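You operate a simulated robot arm through the tools that you are given. There is no shell and no other tool. Be economical: measure what you need, move in short steps, check, and stop when the job is done.

You are at the controls of a simulated robot arm. One attempt, no reset.

JOB
Television off and turned straight, the rolled orange napkin back in its drawer.
Fine: the middle sideboard drawer, shut again; use the button on the television.

The check looks at the end state, three seconds after you hand in, the way a careful person would. Anything else that was tipped, shoved, dropped, spilled or broken makes it a failure. Flat cloth is picked up by pressing the open fingertips on it (5 to 10 N) and closing them slowly along it; thin cloth reads only 2 to 8 mm in the jaws.

ROBOT AND FRAMES
A 7-joint arm with a two-finger parallel gripper, fixed in place. Base frame: the origin is at the foot of the arm, x ahead of it, y to its left, z up. Units: mm, rad, N and s.
With the tool pointing down near the work surface it reaches from about 100 to 880 mm from the base axis. Its first joint turns from -2.007 to 2.007 rad. Payload 3.91 kg.
The tool frame sits at the grasp point between the pads (the TCP): z along the fingers, y along the line on which they close. The tips reach 30 mm beyond it. Largest opening 110 mm; finger width 20, thickness 10; the body of the gripper, 48 by 112 mm, starts 55 mm behind the TCP.
Orientation is told as [roll, pitch, yaw] about the base's x, y, z axes, in that order, counted from this pose: with the fingers straight down and closing along the base's y, the tool's x points along the base's -x, its y along +y and its z along -z.

CONTROLS
- The arm moves only by the tool step_arm. Its argument "increments" is text: rows parted by semicolons, each of 7 numbers parted by spaces: the shift along the base's x, y, z in units of 20 mm (1.0 is 20 mm), then the turn, a rotation vector about the base's x, y, z in units of 4 degrees (1.0 is 4 degrees), then the gripper command, from -1 (fully open) to 1 (shut), values between in proportion. In form: x y z wx wy wz jaw; .... A call has 1 to 8 rows; each row shifts and turns the commanded pose from where the row before left it. A call with a number of a shift or a turn outside -1 to 1 is refused whole. A row lasts 0.2 s, in which the tool goes at most 50 mm and 0.15 rad; a call with a longer step from one row to the next is refused whole, and so is a gripper value outside its range. Where a pose cannot be reached the arm comes as near as it can. A force on the tool above 40 N (or 10 N above the force at the start of the call, whichever is more), or a blocked arm, ends the call early, and 0.2 s more pass. The fingers move at their own pace (about 153 mm/s each) and stop on an object; they squeeze with about 36 N. The grip force told is the motor's: it shows also when the fingers shut on nothing. Time passes only in rows, and 0.2 s behind the last, so rows that do not move let the fingers close. The reply holds the time, the measured pose of the TCP, the force on the tool along the base axes, the opening and the grip force, in the units named above and with some noise, with the torque about the TCP (base axes, N m) and any sound that the robot's microphone picked up, and new pictures: "views" is both (left out), scene, wrist or none.
- Cameras (640 x 400 px; columns grow to the right, rows downward): "scene" is fixed at [50.3, 500.9, 1383]; the picture's right is [-0.34, -0.94, 0.00], its down [-0.51, 0.18, -0.84] and it looks along [0.79, -0.28, -0.54] (base axes); focal length 214 px, centre (320, 200). "wrist" rides on the gripper at [72, 17, -103] in the tool frame; the picture's right is [-0.23, 0.97, 0.00], its down [-0.76, -0.18, -0.62] and it looks along [-0.61, -0.14, 0.78] (tool axes); focal length 222 px, centre (320, 200). There is no depth. A picture from a camera that has moved, and an enlarged one, comes with that camera's place and axes in the base frame and with its lens. The place of the scene camera against the robot may be out by one fixed shift of up to 12 mm in any direction.
- lift_body(by): slides the trunk up (or, below 0, down) by that many mm; the arm rides with it, the base frame stays. It gives what a move gives, with no picture.
- inspect(camera, box): a new picture of the part [left, top, right, bottom] of that camera's present view, enlarged. The clock stands still meanwhile.
- job_done(): hands the job in; it is judged then, once.

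Work in short steps. Places have to be worked out from the pictures, the camera data and where the tool is seen: move nearer, look again, correct. Check each grasp and each placing, and mend what went wrong. You have 120 turns and 200 pictures in all, those below and enlarged ones among them. Open the gripper and draw the arm clear of the work before you hand the job in, unless the task says otherwise; then end with one line.

The tools are called after ">>>" as name(argument=value, ...) on one line, values as JSON. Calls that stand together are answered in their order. step_arm: Moves the arm, as the interface text tells. Its arguments: {"type":"object","properties":{"increments":{"type":"string"},"views":{"type":"string","enum":["both","scene","wrist","none"]}},"required":["increments"]} The other tools are called the same way: lift_body (by) slides the trunk up or down; inspect (camera, box) takes an enlarged picture of a part of a camera's view; job_done () hands the job in.

At the start:

```text
t: 0.0
position: [477.9, 49.5, 1648.6]
ee_rot: [0.0, 0.0, -0.002]
wrist_force: [-0.2, 0.1, -0.6]
torque: [-0.02, -0.01, 0.01]
opening: 110.1
gripper_force: 0.1
trunk travel left (down, up): [-875.0, 115.0]
```

scene: 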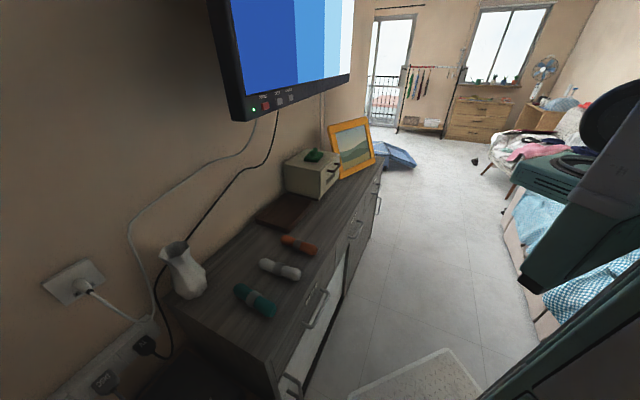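
wrist: 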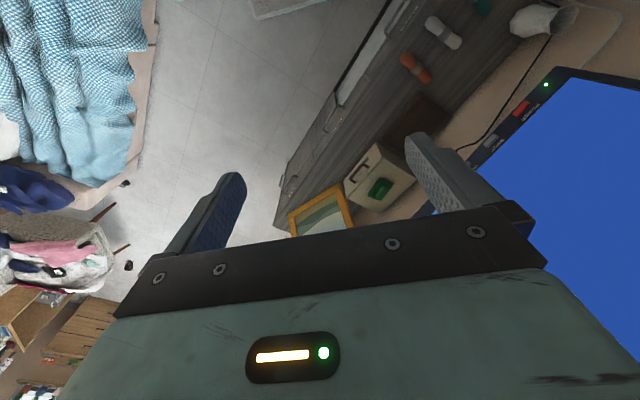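

The television is on the wall to the left with its buttons at the lower bezel, and the sideboard stands beneath it. I'll enlarge both for detail.

>>> inspect(camera="scene", box=[200, 0, 380, 130])

>>> inspect(camera="scene", box=[140, 110, 400, 400])

>>> inspect(camera="wrist", box=[260, 0, 640, 240])

```text
3.08 times, centred on (290, 65) of scene
camera zoom: at [50.3, 500.9, 1383.0], right [-0.34, -0.94, 0.0], down [-0.51, 0.18, -0.84], along [0.79, -0.28, -0.54], focal length 660 px, centre (412, 615)
```

zoom: 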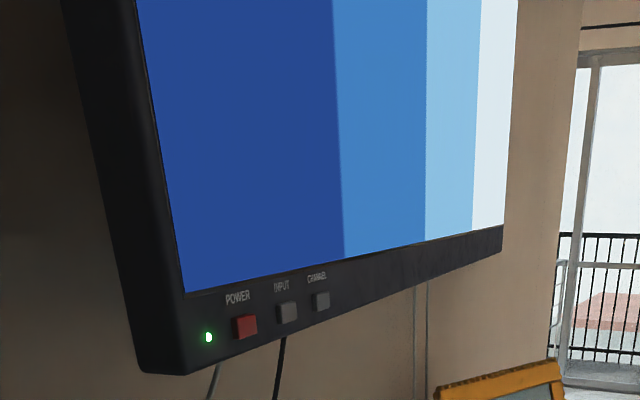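

```text
1.38 times, centred on (270, 255) of scene
camera zoom: at [50.3, 500.9, 1383.0], right [-0.34, -0.94, 0.0], down [-0.51, 0.18, -0.84], along [0.79, -0.28, -0.54], focal length 296 px, centre (389, 124)
```

zoom: 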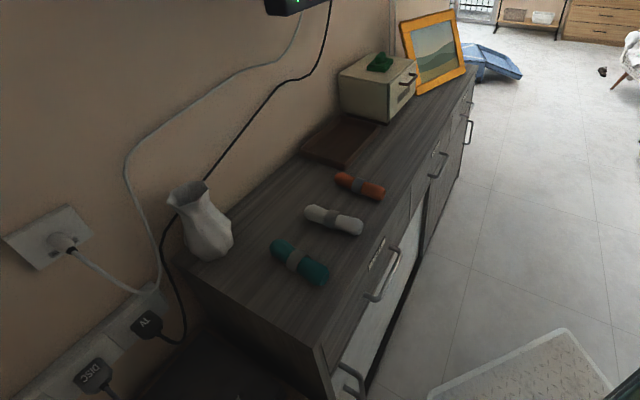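

```text
1.67 times, centred on (450, 120) of wrist
camera zoom: at [406.6, 66.1, 1751.9], right [0.23, 0.97, 0.0], down [0.76, -0.18, 0.62], along [0.61, -0.14, -0.78], focal length 370 px, centre (103, 333)
```

zoom: 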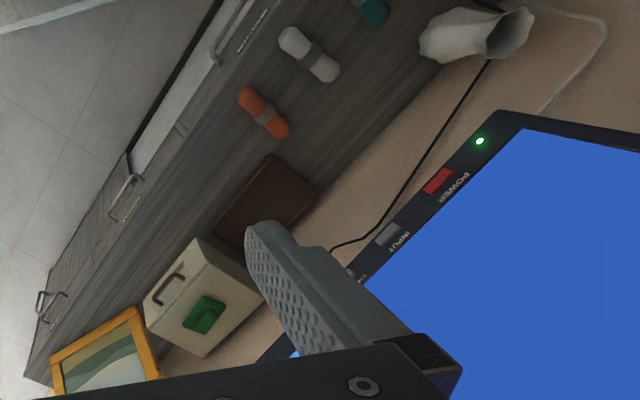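

Triangulating the two views gives the power button near (638, 437, 1285) and the orange napkin near (615, 382, 812). The sideboard and wall run diagonally, about -45° in the base frame. I'll yaw the tool 45° to face the wall and look again.

>>> step_arm(increments="0 0 0 0 0 1 -1;0 0 0 0 0 1 -1;0 0 0 0 0 1 -1;0 0 0 0 0 1 -1;0 0 0 0 0 1 -1;0 0 0 0 0 1 -1;0 0 0 0 0 1 -1;0 0 0 0 0 1 -1", views="none")

>>> step_arm(increments="-1 0 0 0 0 1 -1;-1 0 0 0 0 1 -1;-1 0 0 0 0 1 -1;-1 0 0 0 0 0 -1;-1 0 0 0 0 0 -1", views="both")

```text
t: 1.8
position: [478.9, 48.2, 1650.1]
ee_rot: [0.0, 0.0, 0.561]
wrist_force: [0.3, -0.1, 0.1]
torque: [-0.03, -0.01, 0.04]
opening: 109.8
gripper_force: 0.1
trunk travel left (down, up): [-875.0, 115.0]
```

```text
t: 3.0
position: [376.8, 48.2, 1651.4]
ee_rot: [0.001, 0.0, 0.77]
wrist_force: [0.1, 0.5, -0.3]
torque: [-0.01, 0.01, 0.01]
opening: 110.1
gripper_force: 0.0
trunk travel left (down, up): [-875.0, 115.0]
camera wrist: at [312.9, 11.4, 1752.7], right [-0.51, 0.86, 0.0], down [0.67, 0.4, 0.62], along [0.54, 0.32, -0.78], focal length 222 px, centre (320, 200)
```

scene: 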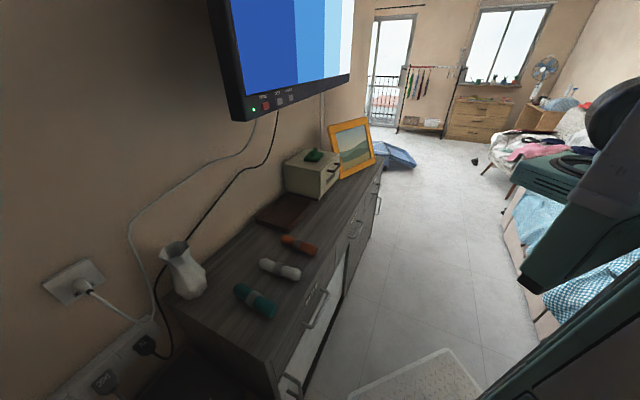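
wrist: 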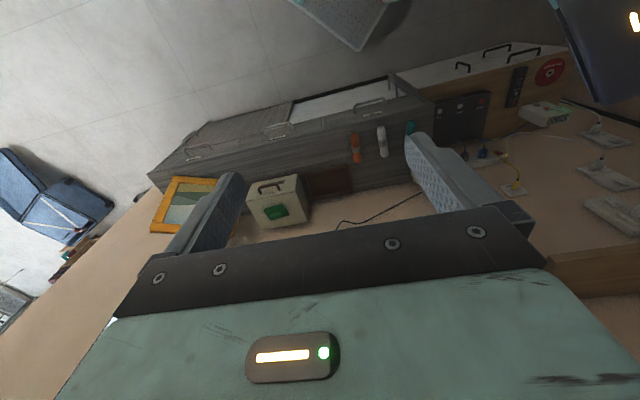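

I'll enlarge the sideboard front in this new view.

>>> inspect(camera="wrist", box=[140, 60, 440, 240])

>>> inspect(camera="scene", box=[230, 150, 400, 400])

```text
2.13 times, centred on (290, 150) of wrist
camera zoom: at [312.9, 11.4, 1752.7], right [-0.51, 0.86, 0.0], down [0.67, 0.4, 0.62], along [0.54, 0.32, -0.78], focal length 474 px, centre (384, 307)
```

zoom: 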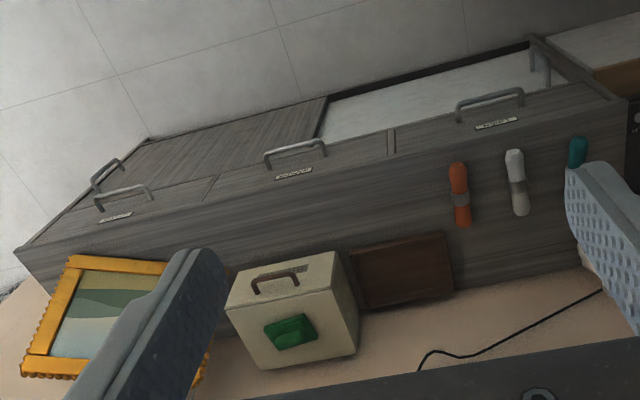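

```text
1.60 times, centred on (315, 275) of scene
camera zoom: at [50.3, 500.9, 1383.0], right [-0.34, -0.94, 0.0], down [-0.51, 0.18, -0.84], along [0.79, -0.28, -0.54], focal length 343 px, centre (328, 80)
```

zoom: 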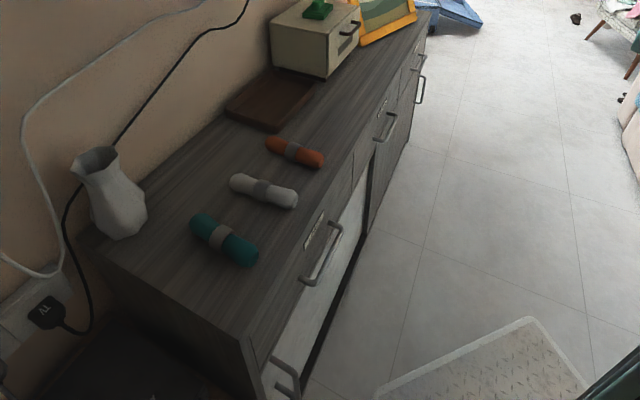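

The middle drawer is the centre one of three in the top row, and its handle is near (784, 46, 650). I'll do the TV first: tilt the tool horizontal toward the wall.

>>> step_arm(increments="0 0 0 .7 -.7 0 1;0 0 0 .7 -.7 0 1;0 0 0 .7 -.7 0 1;0 0 0 .7 -.7 0 1;0 0 0 .7 -.7 0 1;0 0 0 .7 -.7 0 1;0 0 0 .7 -.7 0 1;0 0 0 .7 -.7 0 1", views="none")

>>> step_arm(increments="0 0 0 .7 -.7 0 1;0 0 0 .7 -.7 0 1;0 0 0 .7 -.7 0 1;0 0 0 .7 -.7 0 1;0 0 0 .7 -.7 0 1;0 0 0 .7 -.7 0 1;0 0 0 .7 -.7 0 1;0 0 0 .7 -.7 0 1", views="none")

>>> step_arm(increments="0 0 0 .7 -.7 0 1;0 0 0 .7 -.7 0 1;0 0 0 .7 -.7 0 1;0 0 0 .7 -.7 0 1;0 0 0 .7 -.7 0 1;0 0 0 .7 -.7 0 1;0 0 0 .5 -.5 0 1;0 0 0 0 0 0 1", views="both")

```text
t: 4.8
position: [441.7, 140.7, 1591.3]
ee_rot: [0.01, -0.482, 0.764]
wrist_force: [0.1, -0.5, -0.7]
torque: [-0.02, 0.0, 0.01]
opening: 0.1
gripper_force: 35.7
out of reach, approached as far as the arm can: row 2, 3, 4, 5, 7, 8
trunk travel left (down, up): [-875.0, 115.0]
```

```text
t: 6.6
position: [505.6, 208.1, 1531.5]
ee_rot: [0.03, -1.037, 0.751]
wrist_force: [-0.1, -0.2, -0.7]
torque: [0.0, 0.0, 0.0]
opening: 0.0
gripper_force: 36.2
out of reach, approached as far as the arm can: row 1, 2, 3, 4, 6, 7, 8
trunk travel left (down, up): [-875.0, 115.0]
```

```text
t: 8.4
position: [501.2, 225.3, 1522.0]
ee_rot: [0.128, -1.227, 0.734]
wrist_force: [1.7, 0.5, -0.2]
torque: [-0.05, 0.02, 0.03]
opening: 0.1
gripper_force: 35.9
out of reach, approached as far as the arm can: row 1, 3, 4, 5, 6, 7
trunk travel left (down, up): [-875.0, 115.0]
camera wrist: at [407.5, 144.3, 1488.1], right [-0.68, 0.69, 0.26], down [-0.05, -0.39, 0.92], along [0.73, 0.61, 0.3], focal length 222 px, centre (320, 200)
```

scene: 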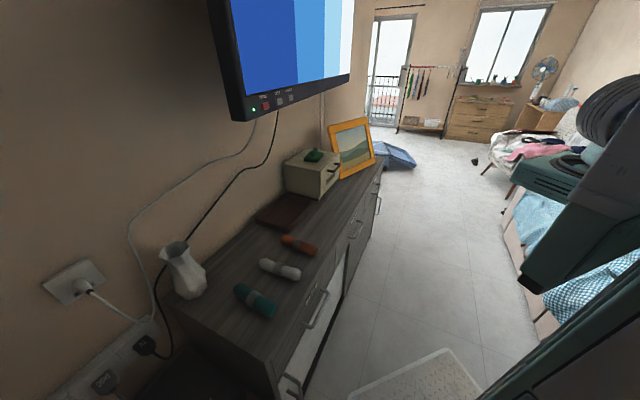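
wrist: 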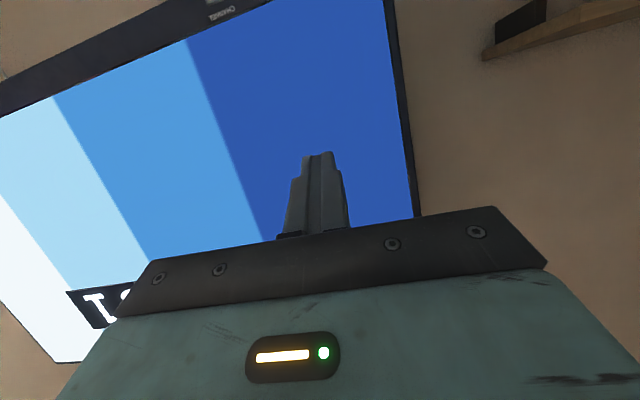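

The tool is nearly horizontal at (501, 225, 1522), well clear of the TV. I'll lower the trunk to bring it to button height.

>>> lift_body(by=-240)

>>> step_arm(increments="0 0 0 0 0 0 1", views="both")

```text
t: 10.9
position: [500.0, 223.2, 1282.7]
ee_rot: [0.129, -1.228, 0.733]
wrist_force: [0.2, 0.6, -0.7]
torque: [0.03, 0.0, 0.01]
opening: 0.0
gripper_force: 35.7
trunk travel left (down, up): [-635.0, 355.0]
```

```text
t: 11.3
position: [501.8, 223.0, 1283.1]
ee_rot: [0.13, -1.228, 0.734]
wrist_force: [-0.3, -0.1, -0.2]
torque: [0.0, 0.01, 0.01]
opening: 0.0
gripper_force: 35.7
trunk travel left (down, up): [-635.0, 355.0]
camera wrist: at [407.5, 144.3, 1248.2], right [-0.68, 0.69, 0.26], down [-0.05, -0.39, 0.92], along [0.73, 0.61, 0.3], focal length 222 px, centre (320, 200)
```

scene: 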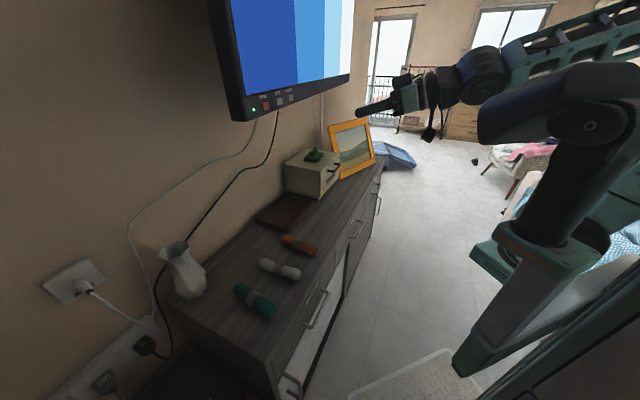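
wrist: 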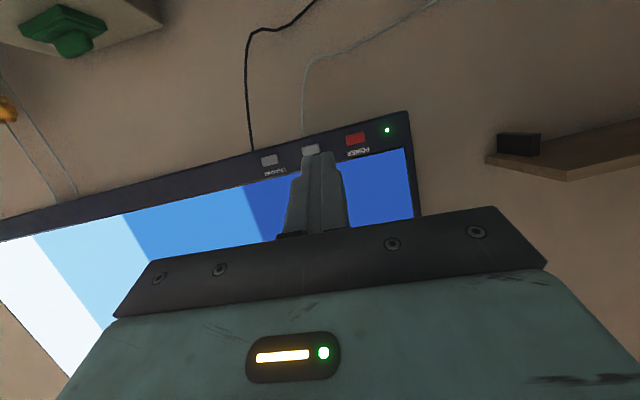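

The tool is about 20° below horizontal. New triangulation puts the power button at about (637, 440, 1280), and the TV's bottom edge runs at about -39° against -45° for the sideboard, so it is about 6° askew with its near end out from the wall. I'll approach the button to about 60 mm standoff while levelling the tool.

>>> step_arm(increments=".4 .9 0 .44 -.44 0 1;.4 .9 0 .44 -.44 0 1;.4 .9 0 .44 -.44 0 1;.4 .9 0 .44 -.44 0 1;.4 .9 0 .44 -.44 0 1;.4 .9 0 .44 -.44 0 1;.4 .9 0 .44 -.44 0 1;.4 .9 0 .44 -.44 0 1", views="both")

```text
t: 13.1
position: [564.7, 367.0, 1283.0]
ee_rot: [1.948, -1.553, -1.083]
wrist_force: [0.2, -0.7, -0.7]
torque: [0.0, 0.0, -0.02]
opening: 0.1
gripper_force: 35.9
trunk travel left (down, up): [-635.0, 355.0]
camera wrist: at [484.9, 301.5, 1208.3], right [-0.74, 0.63, 0.24], down [-0.26, -0.6, 0.75], along [0.62, 0.49, 0.61], focal length 222 px, centre (320, 200)
```

scene: 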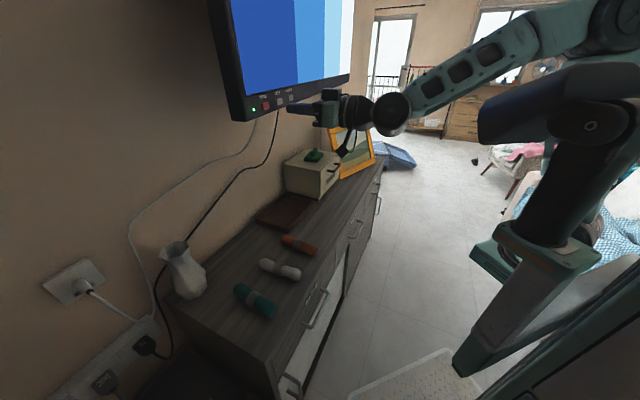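
wrist: 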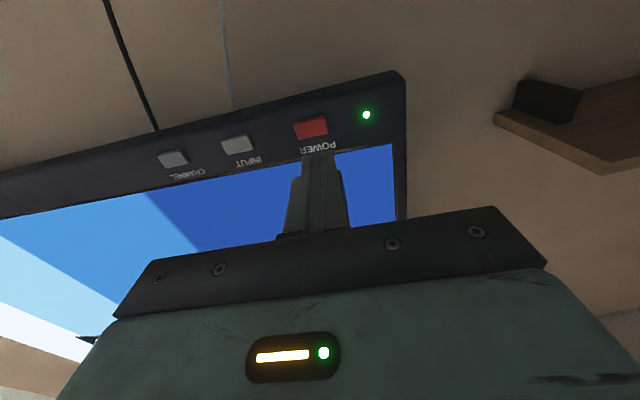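

The tool is level, and its tip at about (584, 390, 1283) is about 67 mm short of the button. I'll correct sideways by a few mm and advance 45 mm.

>>> step_arm(increments=".35 -.2 -.1 0 0 0 1;.48 .56 0 0 0 0 1;.48 .56 0 0 0 0 1;.48 .56 0 0 0 0 1", views="both")

```text
t: 14.1
position: [600.9, 398.9, 1280.5]
ee_rot: [1.91, -1.552, -1.044]
wrist_force: [-0.6, -0.1, 0.8]
torque: [-0.01, 0.02, 0.0]
opening: 0.2
gripper_force: 36.3
trunk travel left (down, up): [-635.0, 355.0]
camera wrist: at [519.4, 333.8, 1206.4], right [-0.74, 0.63, 0.24], down [-0.26, -0.6, 0.75], along [0.62, 0.49, 0.61], focal length 222 px, centre (320, 200)
```

scene: 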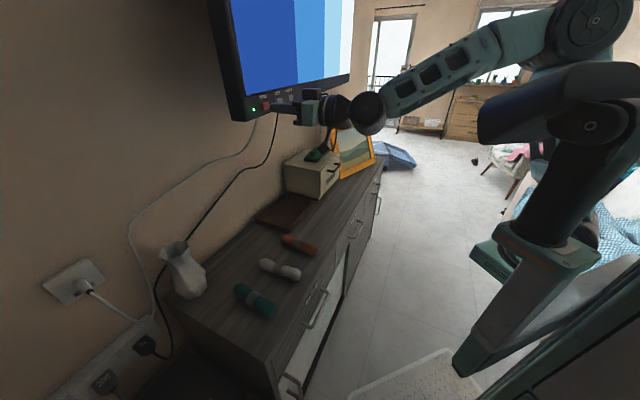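
wrist: 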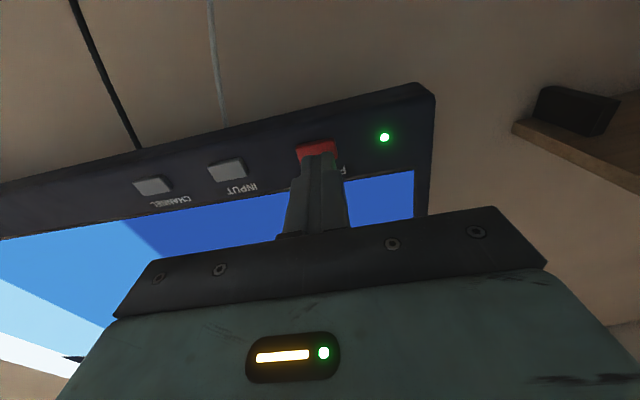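

The tip is about 20 mm from the red button and aligned with it. I'll advance in small steps and watch force and sound.

>>> step_arm(increments=".3 .35 0 0 0 0 1;.2 .23 0 0 0 0 1;.13 .15 0 0 0 0 1;.1 .12 0 0 0 0 1", views="wrist")

```text
t: 15.1
position: [614.4, 414.8, 1278.1]
ee_rot: [1.934, -1.554, -1.069]
wrist_force: [-2.7, -0.6, -0.2]
torque: [0.03, -0.02, 0.07]
opening: 0.0
gripper_force: 35.6
trunk travel left (down, up): [-635.0, 355.0]
heard: click
camera wrist: at [534.3, 349.5, 1205.2], right [-0.74, 0.63, 0.24], down [-0.26, -0.6, 0.75], along [0.62, 0.49, 0.61], focal length 222 px, centre (320, 200)
```

wrist: 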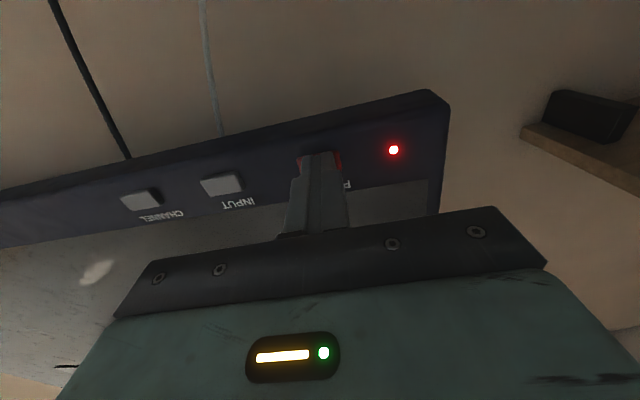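

The click was heard, the screen is dark and the LED has turned red. I'll back off and shift sideways to the bezel corner, beyond the LED.

>>> step_arm(increments="-.6 -.7 0 0 0 0 1;-.6 -.7 0 0 0 0 1;-.6 -.7 0 0 0 0 1;-.6 .6 0 0 0 0 1;-.6 .6 0 0 0 0 1;-.6 .6 0 0 0 0 1;-.65 .65 0 0 0 0 1", views="both")

```text
t: 16.7
position: [530.0, 419.6, 1281.1]
ee_rot: [1.907, -1.555, -1.04]
wrist_force: [0.6, 0.0, -0.2]
torque: [0.0, 0.01, 0.02]
opening: 0.0
gripper_force: 36.2
trunk travel left (down, up): [-635.0, 355.0]
camera wrist: at [449.6, 354.6, 1206.8], right [-0.74, 0.63, 0.24], down [-0.26, -0.6, 0.75], along [0.62, 0.49, 0.61], focal length 222 px, centre (320, 200)
```

scene: 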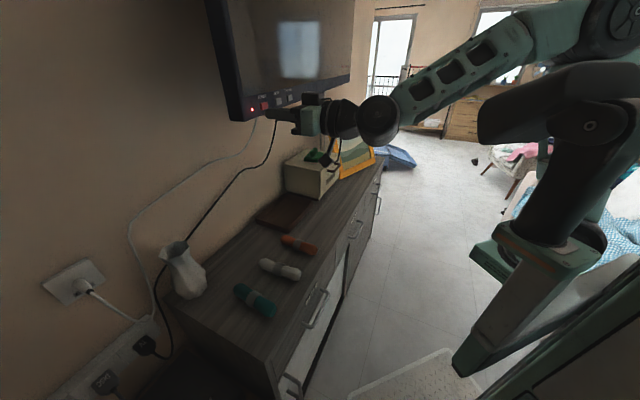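
wrist: 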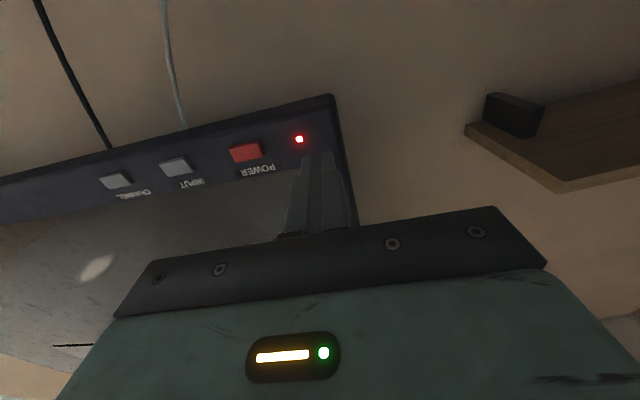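

The tip is lined up between the LED and the corner. I'll advance to contact, pushing gently.

>>> step_arm(increments=".5 .58 0 0 0 0 1;.5 .58 0 0 0 0 1;.5 .58 0 0 0 0 1;.2 .23 0 0 0 0 1;.2 .23 0 0 0 0 1;.2 .23 0 0 0 0 1", views="both")

>>> inspect(camera="scene", box=[200, 0, 380, 130])

```text
t: 18.1
position: [573.3, 468.2, 1281.7]
ee_rot: [1.919, -1.553, -1.057]
wrist_force: [-2.3, -0.7, 0.4]
torque: [-0.03, -0.01, 0.03]
opening: 0.0
gripper_force: 36.0
trunk travel left (down, up): [-635.0, 355.0]
camera wrist: at [492.7, 402.5, 1206.9], right [-0.74, 0.63, 0.24], down [-0.26, -0.6, 0.75], along [0.62, 0.49, 0.61], focal length 222 px, centre (320, 200)
```

scene: 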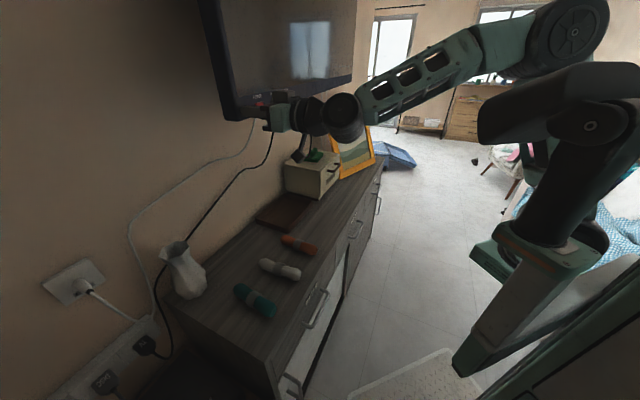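
wrist: 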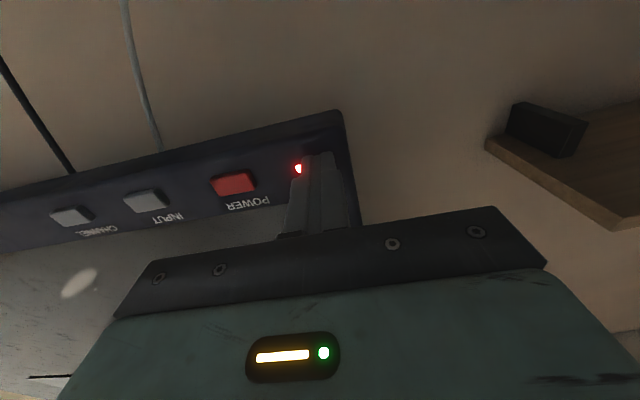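

```text
3.08 times, centred on (290, 65) of scene
camera zoom: at [50.3, 500.9, 1383.0], right [-0.34, -0.94, 0.0], down [-0.51, 0.18, -0.84], along [0.79, -0.28, -0.54], focal length 660 px, centre (412, 615)
```

zoom: 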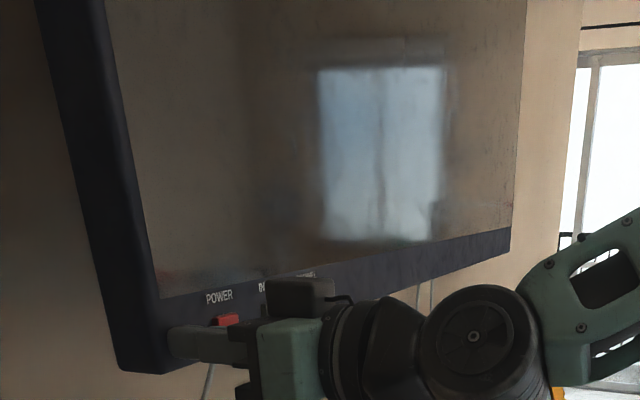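

The TV swings easily, with about 2 N of push. Its bottom-edge vanishing point shows it has turned about 1.5°, leaving about 5°. I'll push 24 mm more.

>>> step_arm(increments=".2 .2 0 0 0 0 1;.2 .2 0 0 0 0 1;.2 .2 0 0 0 0 1;.2 .2 0 0 0 0 1;0 0 0 0 0 0 1", views="wrist")

>>> inspect(camera="scene", box=[200, 0, 380, 130])

```text
t: 19.3
position: [590.1, 485.3, 1281.0]
ee_rot: [1.881, -1.554, -1.018]
wrist_force: [-1.2, -1.7, -0.4]
torque: [-0.03, 0.04, 0.03]
opening: 0.0
gripper_force: 36.1
trunk travel left (down, up): [-635.0, 355.0]
camera wrist: at [509.1, 419.3, 1206.9], right [-0.74, 0.63, 0.24], down [-0.26, -0.6, 0.76], along [0.62, 0.49, 0.61], focal length 222 px, centre (320, 200)
```

wrist: 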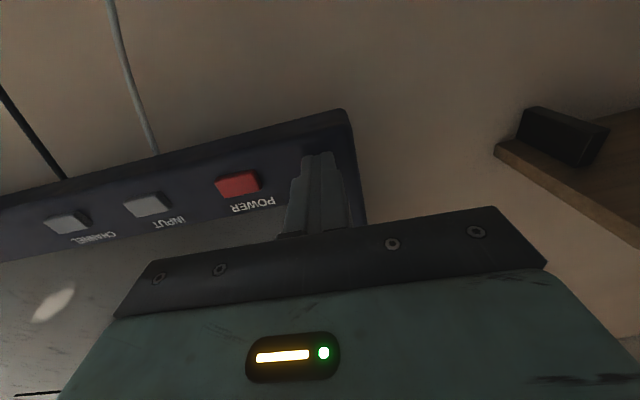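

```text
3.08 times, centred on (290, 65) of scene
camera zoom: at [50.3, 500.9, 1383.0], right [-0.34, -0.94, 0.0], down [-0.51, 0.18, -0.84], along [0.79, -0.28, -0.54], focal length 660 px, centre (412, 615)
```

zoom: 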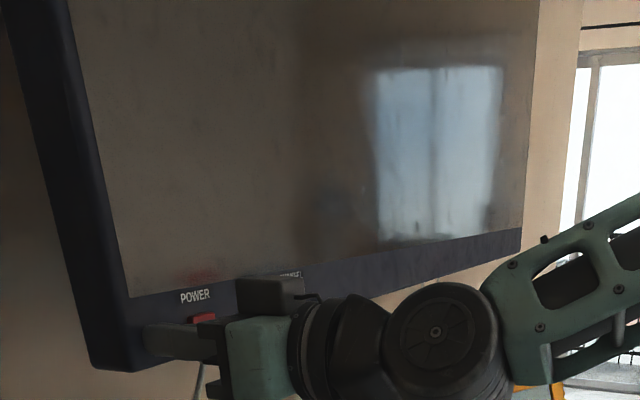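

Now about 2.3° is left, at roughly 10 mm of push per degree. I'll push 17 mm more and re-measure.

>>> step_arm(increments=".2 .2 0 0 0 0 1;.2 .2 0 0 0 0 1;.2 .2 0 0 0 0 1;0 0 0 0 0 0 1", views="none")

>>> inspect(camera="scene", box=[200, 0, 380, 130])

>>> inspect(camera="scene", box=[240, 150, 440, 280])

```text
t: 20.3
position: [601.2, 497.1, 1281.6]
ee_rot: [1.936, -1.552, -1.073]
wrist_force: [-0.5, 0.4, -0.6]
torque: [0.0, -0.01, 0.02]
opening: 0.0
gripper_force: 36.0
trunk travel left (down, up): [-635.0, 355.0]
```

```text
3.08 times, centred on (290, 65) of scene
camera zoom: at [50.3, 500.9, 1383.0], right [-0.34, -0.94, 0.0], down [-0.51, 0.18, -0.84], along [0.79, -0.28, -0.54], focal length 660 px, centre (412, 615)
```

zoom: 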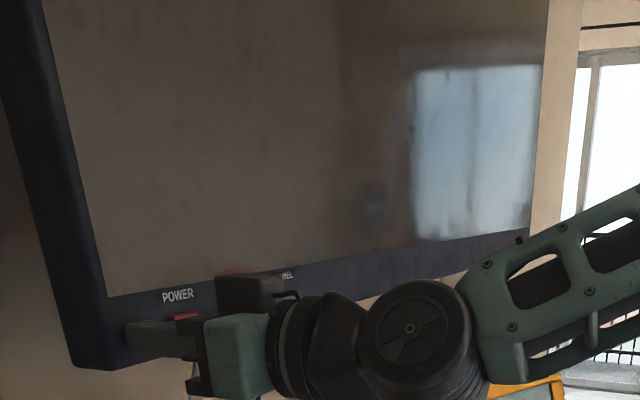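

```text
3.08 times, centred on (340, 215) of scene
camera zoom: at [50.3, 500.9, 1383.0], right [-0.34, -0.94, 0.0], down [-0.51, 0.18, -0.84], along [0.79, -0.28, -0.54], focal length 660 px, centre (258, 154)
```

zoom: 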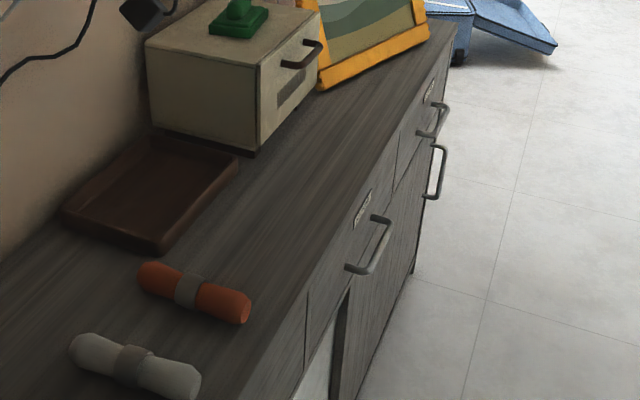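

The screen's bottom edge now converges on the wall's vanishing point, so the TV should be straight. I'll retract for a clean, precise measurement.

>>> step_arm(increments="-.7 -.7 0 0 0 0 1;-.7 -.7 0 0 0 0 1;-.7 -.7 0 0 0 0 1;-.7 -.7 0 0 0 0 1;-.7 -.7 0 0 0 0 1;-.7 -.7 0 0 0 0 1;-.7 -.7 0 0 0 0 1;-.7 -.7 0 0 0 0 1", views="both")

>>> inspect(camera="scene", box=[190, 0, 370, 130])

```text
t: 22.1
position: [485.2, 384.2, 1280.3]
ee_rot: [1.889, -1.55, -1.023]
wrist_force: [0.3, -0.4, -0.9]
torque: [-0.03, 0.0, 0.05]
opening: 0.0
gripper_force: 35.7
trunk travel left (down, up): [-635.0, 355.0]
camera wrist: at [405.0, 318.8, 1206.8], right [-0.74, 0.63, 0.24], down [-0.26, -0.6, 0.75], along [0.62, 0.49, 0.61], focal length 222 px, centre (320, 200)
```

scene: 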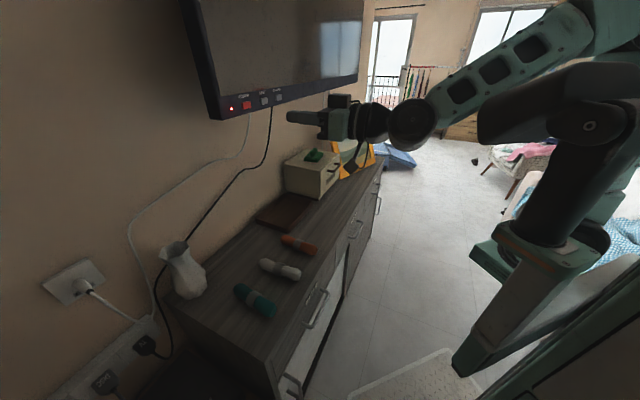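
wrist: 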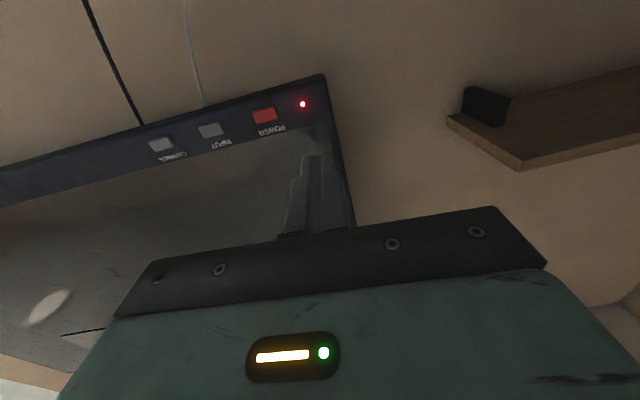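

```text
3.08 times, centred on (280, 65) of scene
camera zoom: at [50.3, 500.9, 1383.0], right [-0.34, -0.94, 0.0], down [-0.51, 0.18, -0.84], along [0.79, -0.28, -0.54], focal length 660 px, centre (443, 615)
```

zoom: 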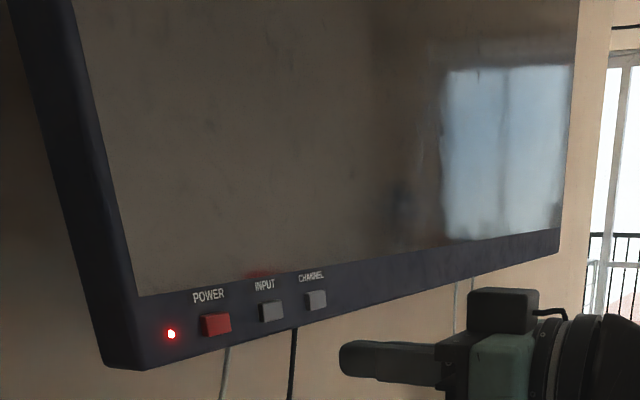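

I'll refine the angle measurement with tighter enlargements of the TV's bottom edge at both ends.

>>> inspect(camera="scene", box=[215, 80, 265, 125])

>>> inspect(camera="scene", box=[325, 55, 375, 100])

>>> inspect(camera="scene", box=[255, 280, 305, 400])

>>> inspect(camera="scene", box=[350, 140, 400, 185])

```text
8.89 times, centred on (240, 102) of scene
camera zoom: at [50.3, 500.9, 1383.0], right [-0.34, -0.94, 0.0], down [-0.51, 0.18, -0.84], along [0.79, -0.28, -0.54], focal length 1906 px, centre (1031, 1067)
```

zoom: 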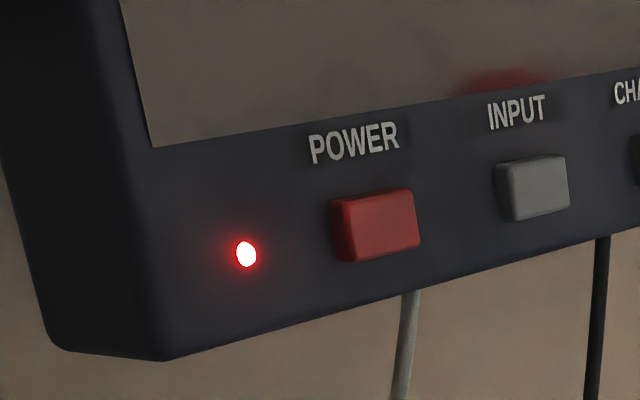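

```text
8.89 times, centred on (350, 78) of scene
camera zoom: at [50.3, 500.9, 1383.0], right [-0.34, -0.94, 0.0], down [-0.51, 0.18, -0.84], along [0.79, -0.28, -0.54], focal length 1906 px, centre (53, 1289)
```

zoom: 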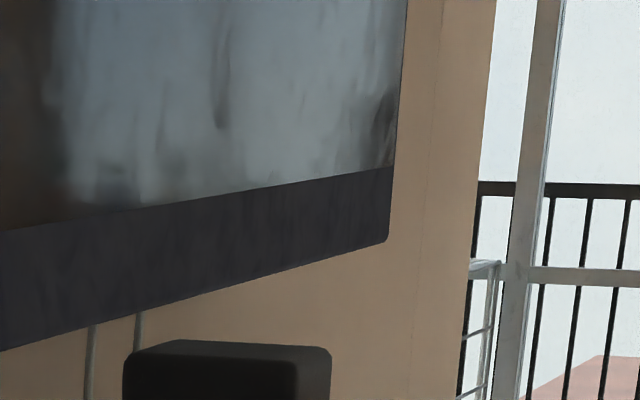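

```text
3.33 times, centred on (280, 340) of scene
camera zoom: at [50.3, 500.9, 1383.0], right [-0.34, -0.94, 0.0], down [-0.51, 0.18, -0.84], along [0.79, -0.28, -0.54], focal length 715 px, centre (453, -267)
```

zoom: 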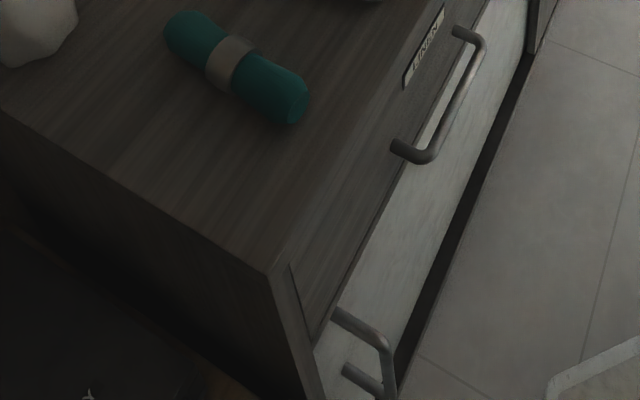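

```text
8.89 times, centred on (375, 162) of scene
camera zoom: at [50.3, 500.9, 1383.0], right [-0.34, -0.94, 0.0], down [-0.51, 0.18, -0.84], along [0.79, -0.28, -0.54], focal length 1906 px, centre (-169, 533)
```

zoom: 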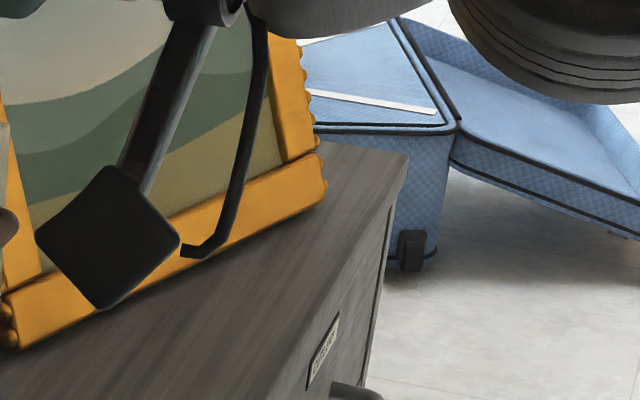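

Precise measurement: the TV edge's vanishing point lies at -42.6°, against -45.0° for the sideboard edges, so about 2.4° (about 20 mm at the near end) remains. I'll return to contact and push 18 mm further.

>>> step_arm(increments=".9 .9 0 0 0 0 1;.9 .9 0 0 0 0 1;.9 .9 0 0 0 0 1;.9 .9 0 0 0 0 1;.9 .9 0 0 0 0 1;.9 .9 0 0 0 0 1;.2 .2 0 0 0 0 1", views="none")

>>> step_arm(increments=".2 .2 0 0 0 0 1;.2 .2 0 0 0 0 1;.2 .2 0 0 0 0 1;0 0 0 0 0 0 1", views="none")

>>> step_arm(increments="-.9 -.9 0 0 0 0 1;-.9 -.9 0 0 0 0 1;-.9 -.9 0 0 0 0 1;-.9 -.9 0 0 0 0 1;-.9 -.9 0 0 0 0 1;-.9 -.9 0 0 0 0 1;-.9 -.9 0 0 0 0 1", views="none")

>>> inspect(camera="scene", box=[205, 80, 255, 125])

>>> inspect(camera="scene", box=[325, 55, 375, 100])

```text
t: 23.7
position: [599.8, 498.7, 1280.9]
ee_rot: [1.874, -1.554, -1.011]
wrist_force: [-0.2, 0.5, -0.2]
torque: [-0.01, 0.0, 0.02]
opening: 0.0
gripper_force: 35.8
trunk travel left (down, up): [-635.0, 355.0]
```

```text
t: 24.7
position: [612.8, 508.8, 1281.0]
ee_rot: [1.944, -1.553, -1.082]
wrist_force: [-0.9, -0.1, 1.1]
torque: [-0.03, 0.0, 0.01]
opening: 0.0
gripper_force: 35.6
trunk travel left (down, up): [-635.0, 355.0]
```

```text
t: 26.3
position: [488.6, 382.8, 1281.4]
ee_rot: [1.894, -1.553, -1.029]
wrist_force: [0.5, 0.1, -0.3]
torque: [0.02, -0.02, -0.01]
opening: 0.0
gripper_force: 35.1
trunk travel left (down, up): [-635.0, 355.0]
```

```text
8.89 times, centred on (230, 102) of scene
camera zoom: at [50.3, 500.9, 1383.0], right [-0.34, -0.94, 0.0], down [-0.51, 0.18, -0.84], along [0.79, -0.28, -0.54], focal length 1906 px, centre (1120, 1067)
```

zoom: 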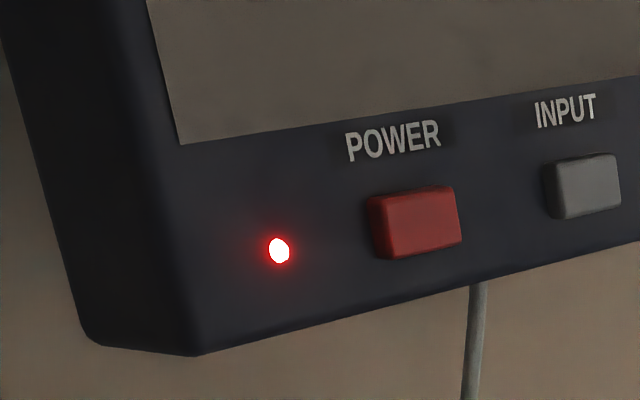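

```text
8.89 times, centred on (350, 78) of scene
camera zoom: at [50.3, 500.9, 1383.0], right [-0.34, -0.94, 0.0], down [-0.51, 0.18, -0.84], along [0.79, -0.28, -0.54], focal length 1906 px, centre (53, 1289)
```

zoom: 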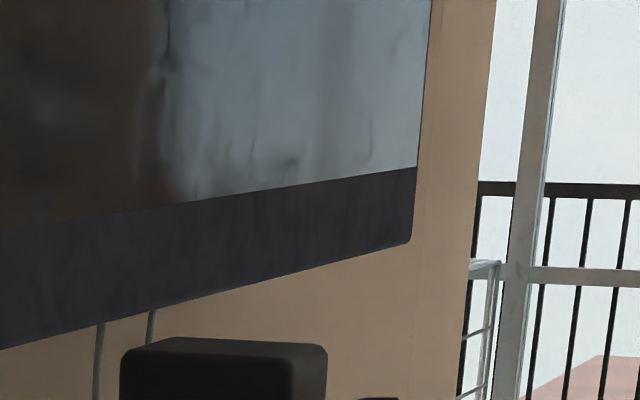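

It now reads about -44.3°, so about 0.7° is left. One more push of about 6 mm beyond the last contact.

>>> step_arm(increments=".9 .9 0 0 0 0 1;.9 .9 0 0 0 0 1;.9 .9 0 0 0 0 1;.9 .9 0 0 0 0 1;.9 .9 0 0 0 0 1;.9 .9 0 0 0 0 1;.9 .9 0 0 0 0 1", views="none")

>>> step_arm(increments=".1 .1 0 0 0 0 1;.1 .1 0 0 0 0 1;0 0 0 0 0 0 1", views="none")

>>> step_arm(increments="-.9 -.9 0 0 0 0 1;-.9 -.9 0 0 0 0 1;-.9 -.9 0 0 0 0 1;-.9 -.9 0 0 0 0 1;-.9 -.9 0 0 0 0 1;-.9 -.9 0 0 0 0 1;-.9 -.9 0 0 0 0 1", views="wrist")

>>> inspect(camera="scene", box=[205, 80, 255, 125])

>>> inspect(camera="scene", box=[325, 55, 375, 100])

```text
t: 27.9
position: [614.5, 511.5, 1280.4]
ee_rot: [1.934, -1.552, -1.07]
wrist_force: [-0.4, 0.5, 0.8]
torque: [-0.01, 0.02, -0.01]
opening: 0.2
gripper_force: 35.4
trunk travel left (down, up): [-635.0, 355.0]
```

```text
t: 28.7
position: [615.5, 514.0, 1280.2]
ee_rot: [1.924, -1.555, -1.057]
wrist_force: [-3.1, 0.5, 1.9]
torque: [0.05, 0.02, 0.04]
opening: 0.1
gripper_force: 35.7
trunk travel left (down, up): [-635.0, 355.0]
```

```text
t: 30.3
position: [489.4, 386.9, 1279.3]
ee_rot: [1.91, -1.552, -1.045]
wrist_force: [0.4, 0.2, -1.0]
torque: [-0.02, -0.01, 0.02]
opening: 0.0
gripper_force: 36.2
trunk travel left (down, up): [-635.0, 355.0]
camera wrist: at [409.2, 320.9, 1204.4], right [-0.74, 0.63, 0.24], down [-0.26, -0.6, 0.75], along [0.62, 0.49, 0.61], focal length 222 px, centre (320, 200)
```

wrist: 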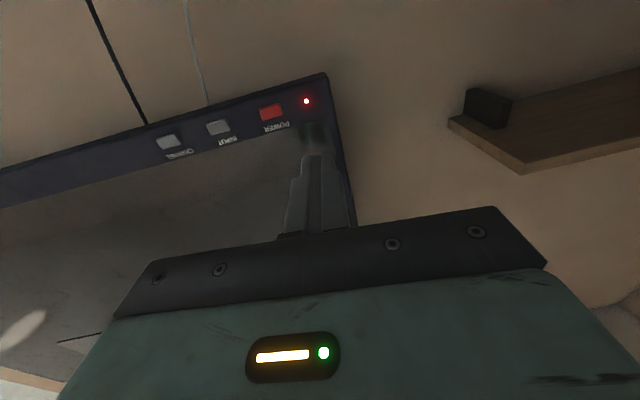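

```text
8.89 times, centred on (230, 102) of scene
camera zoom: at [50.3, 500.9, 1383.0], right [-0.34, -0.94, 0.0], down [-0.51, 0.18, -0.84], along [0.79, -0.28, -0.54], focal length 1906 px, centre (1120, 1067)
```

zoom: 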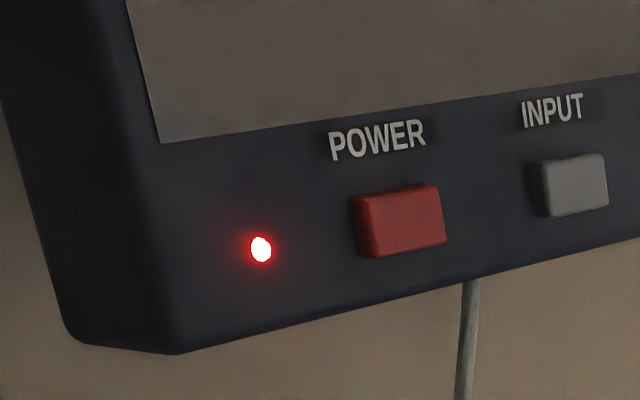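

```text
8.89 times, centred on (350, 78) of scene
camera zoom: at [50.3, 500.9, 1383.0], right [-0.34, -0.94, 0.0], down [-0.51, 0.18, -0.84], along [0.79, -0.28, -0.54], focal length 1906 px, centre (53, 1289)
```

zoom: 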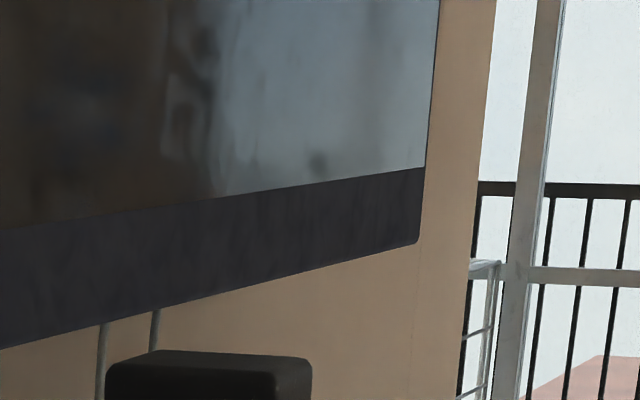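

The vanishing point is now at 0.560, which matches the sideboard's -45.0°, and the LED is red: the TV is off and straight. Next the drawer: I'll back away, move toward the middle handle's side and roll the tool so the fingers close vertically.

>>> step_arm(increments="0 -1 0 0 0 -1 1;.2 -1 0 -.7 -.7 0 0;.42 -.96 0 -.7 -.7 0 0;.42 -.96 0 -.7 -.7 0 0;.42 -.96 0 -.7 -.7 0 0;.42 -.96 0 -.7 -.7 0 0;.42 -.96 0 -.7 -.7 0 0;.42 -.96 0 -.7 -.7 0 0", views="none")

>>> step_arm(increments=".42 -.96 0 -.7 -.7 0 0;.42 -.96 0 -.7 -.7 0 0;.42 -.96 0 -.7 -.7 0 0;.42 -.96 0 -.7 -.7 0 0;.42 -.96 0 -.7 -.7 0 0;.42 -.96 0 -.7 -.7 0 0;.42 -.96 0 -.7 -.7 0 0;.42 -.96 0 -.7 -.7 0 0", views="none")

>>> step_arm(increments=".42 -.96 0 -.7 -.7 0 0;.42 -.96 0 -.7 -.7 0 0;.42 -.96 0 -.7 -.7 0 0;.42 -.96 0 -.7 -.7 0 0;.42 -.96 0 -.7 -.7 0 0;.42 -.96 0 -.7 -.7 0 0;0 0 0 -.7 -.7 0 0;0 0 0 0 0 0 0", views="both")

```text
t: 32.1
position: [545.7, 231.5, 1279.6]
ee_rot: [-1.571, -1.102, 2.368]
wrist_force: [-0.5, 0.2, -0.4]
torque: [0.02, -0.04, 0.01]
opening: 55.1
gripper_force: 0.0
trunk travel left (down, up): [-635.0, 355.0]
```

```text
t: 33.9
position: [611.5, 81.0, 1278.1]
ee_rot: [-1.564, -0.55, 2.364]
wrist_force: [0.0, -0.1, -0.3]
torque: [0.01, -0.02, 0.03]
opening: 54.9
gripper_force: 0.1
trunk travel left (down, up): [-635.0, 355.0]
```

```text
t: 35.7
position: [662.9, -38.6, 1281.2]
ee_rot: [-1.56, -0.067, 2.36]
wrist_force: [-0.1, 0.0, 0.0]
torque: [-0.02, 0.03, 0.0]
opening: 54.8
gripper_force: 0.1
trunk travel left (down, up): [-635.0, 355.0]
camera wrist: at [640.4, -160.8, 1258.8], right [-0.21, 0.2, -0.96], down [-0.97, 0.08, 0.23], along [0.13, 0.98, 0.17], focal length 222 px, centre (320, 200)
```

scene: 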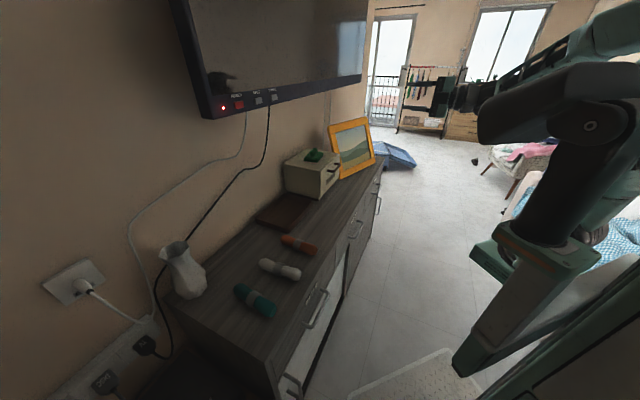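
wrist: 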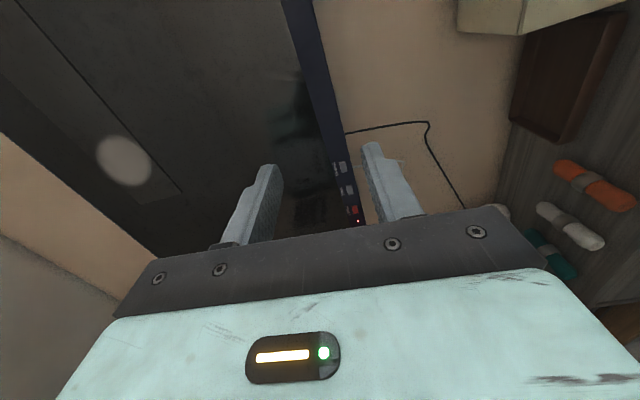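

The roll worked. I'll lower the trunk so the tool faces the drawer fronts, checking partway.

>>> lift_body(by=-480)

>>> step_arm(increments="0 0 0 0 0 0 0", views="both")

```text
refused: -480 is not a number from -400 to 400
```

```text
t: 36.1
position: [662.6, -37.4, 1281.4]
ee_rot: [-1.559, -0.068, 2.361]
wrist_force: [0.3, 0.5, 0.9]
torque: [0.0, 0.0, -0.02]
opening: 55.1
gripper_force: 0.1
trunk travel left (down, up): [-635.0, 355.0]
camera wrist: at [640.3, -160.7, 1258.8], right [-0.21, 0.2, -0.96], down [-0.97, 0.08, 0.23], along [0.13, 0.98, 0.17], focal length 222 px, centre (320, 200)
```

scene: 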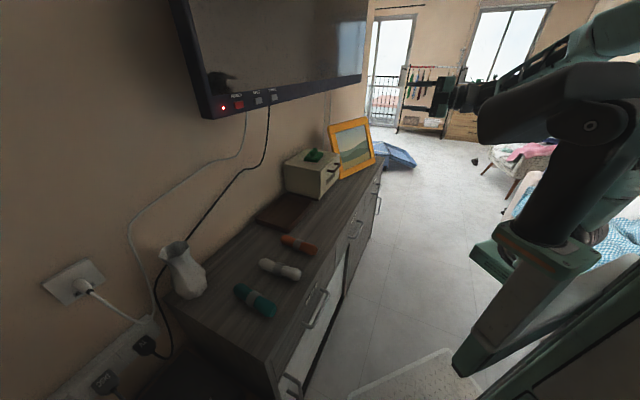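
wrist: 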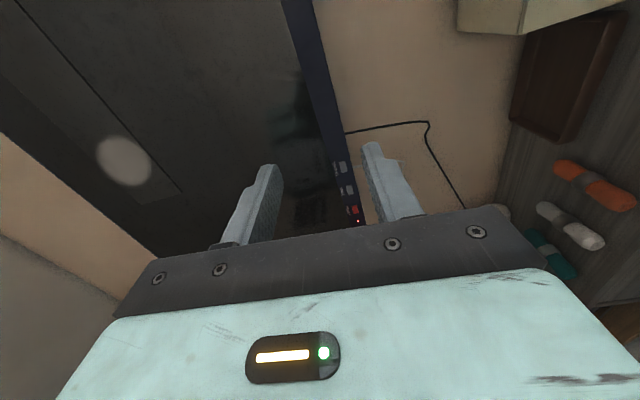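

The limit is 400 mm per call, so I'll lower by 400 and look.

>>> lift_body(by=-400)

>>> step_arm(increments="0 0 0 0 0 0 0", views="both")

```text
t: 39.9
position: [661.7, -37.6, 880.8]
ee_rot: [-1.56, -0.068, 2.362]
wrist_force: [-1.2, 0.0, 0.7]
torque: [-0.02, 0.04, 0.0]
opening: 54.9
gripper_force: 0.1
trunk travel left (down, up): [-235.0, 755.0]
```

```text
t: 40.3
position: [661.6, -37.1, 880.8]
ee_rot: [-1.56, -0.067, 2.362]
wrist_force: [0.6, -0.1, 0.4]
torque: [-0.01, -0.01, -0.02]
opening: 54.9
gripper_force: 0.0
trunk travel left (down, up): [-235.0, 755.0]
camera wrist: at [640.3, -160.7, 858.8], right [-0.21, 0.2, -0.96], down [-0.97, 0.08, 0.23], along [0.13, 0.98, 0.17], focal length 222 px, centre (320, 200)
```

scene: 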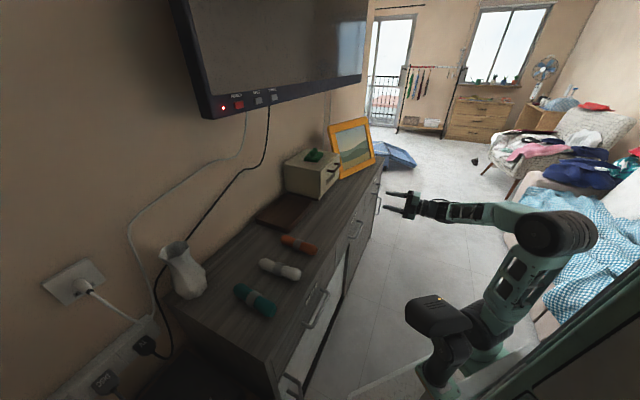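
wrist: 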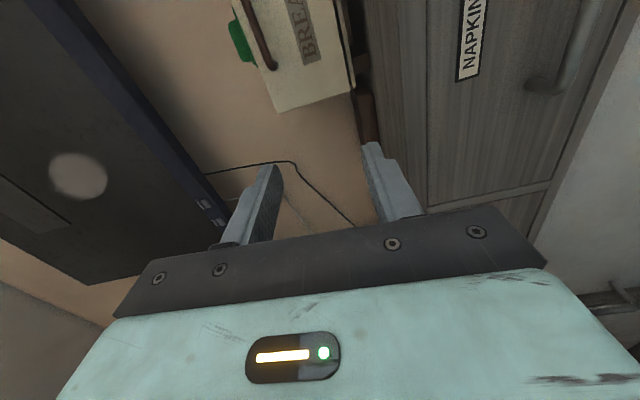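

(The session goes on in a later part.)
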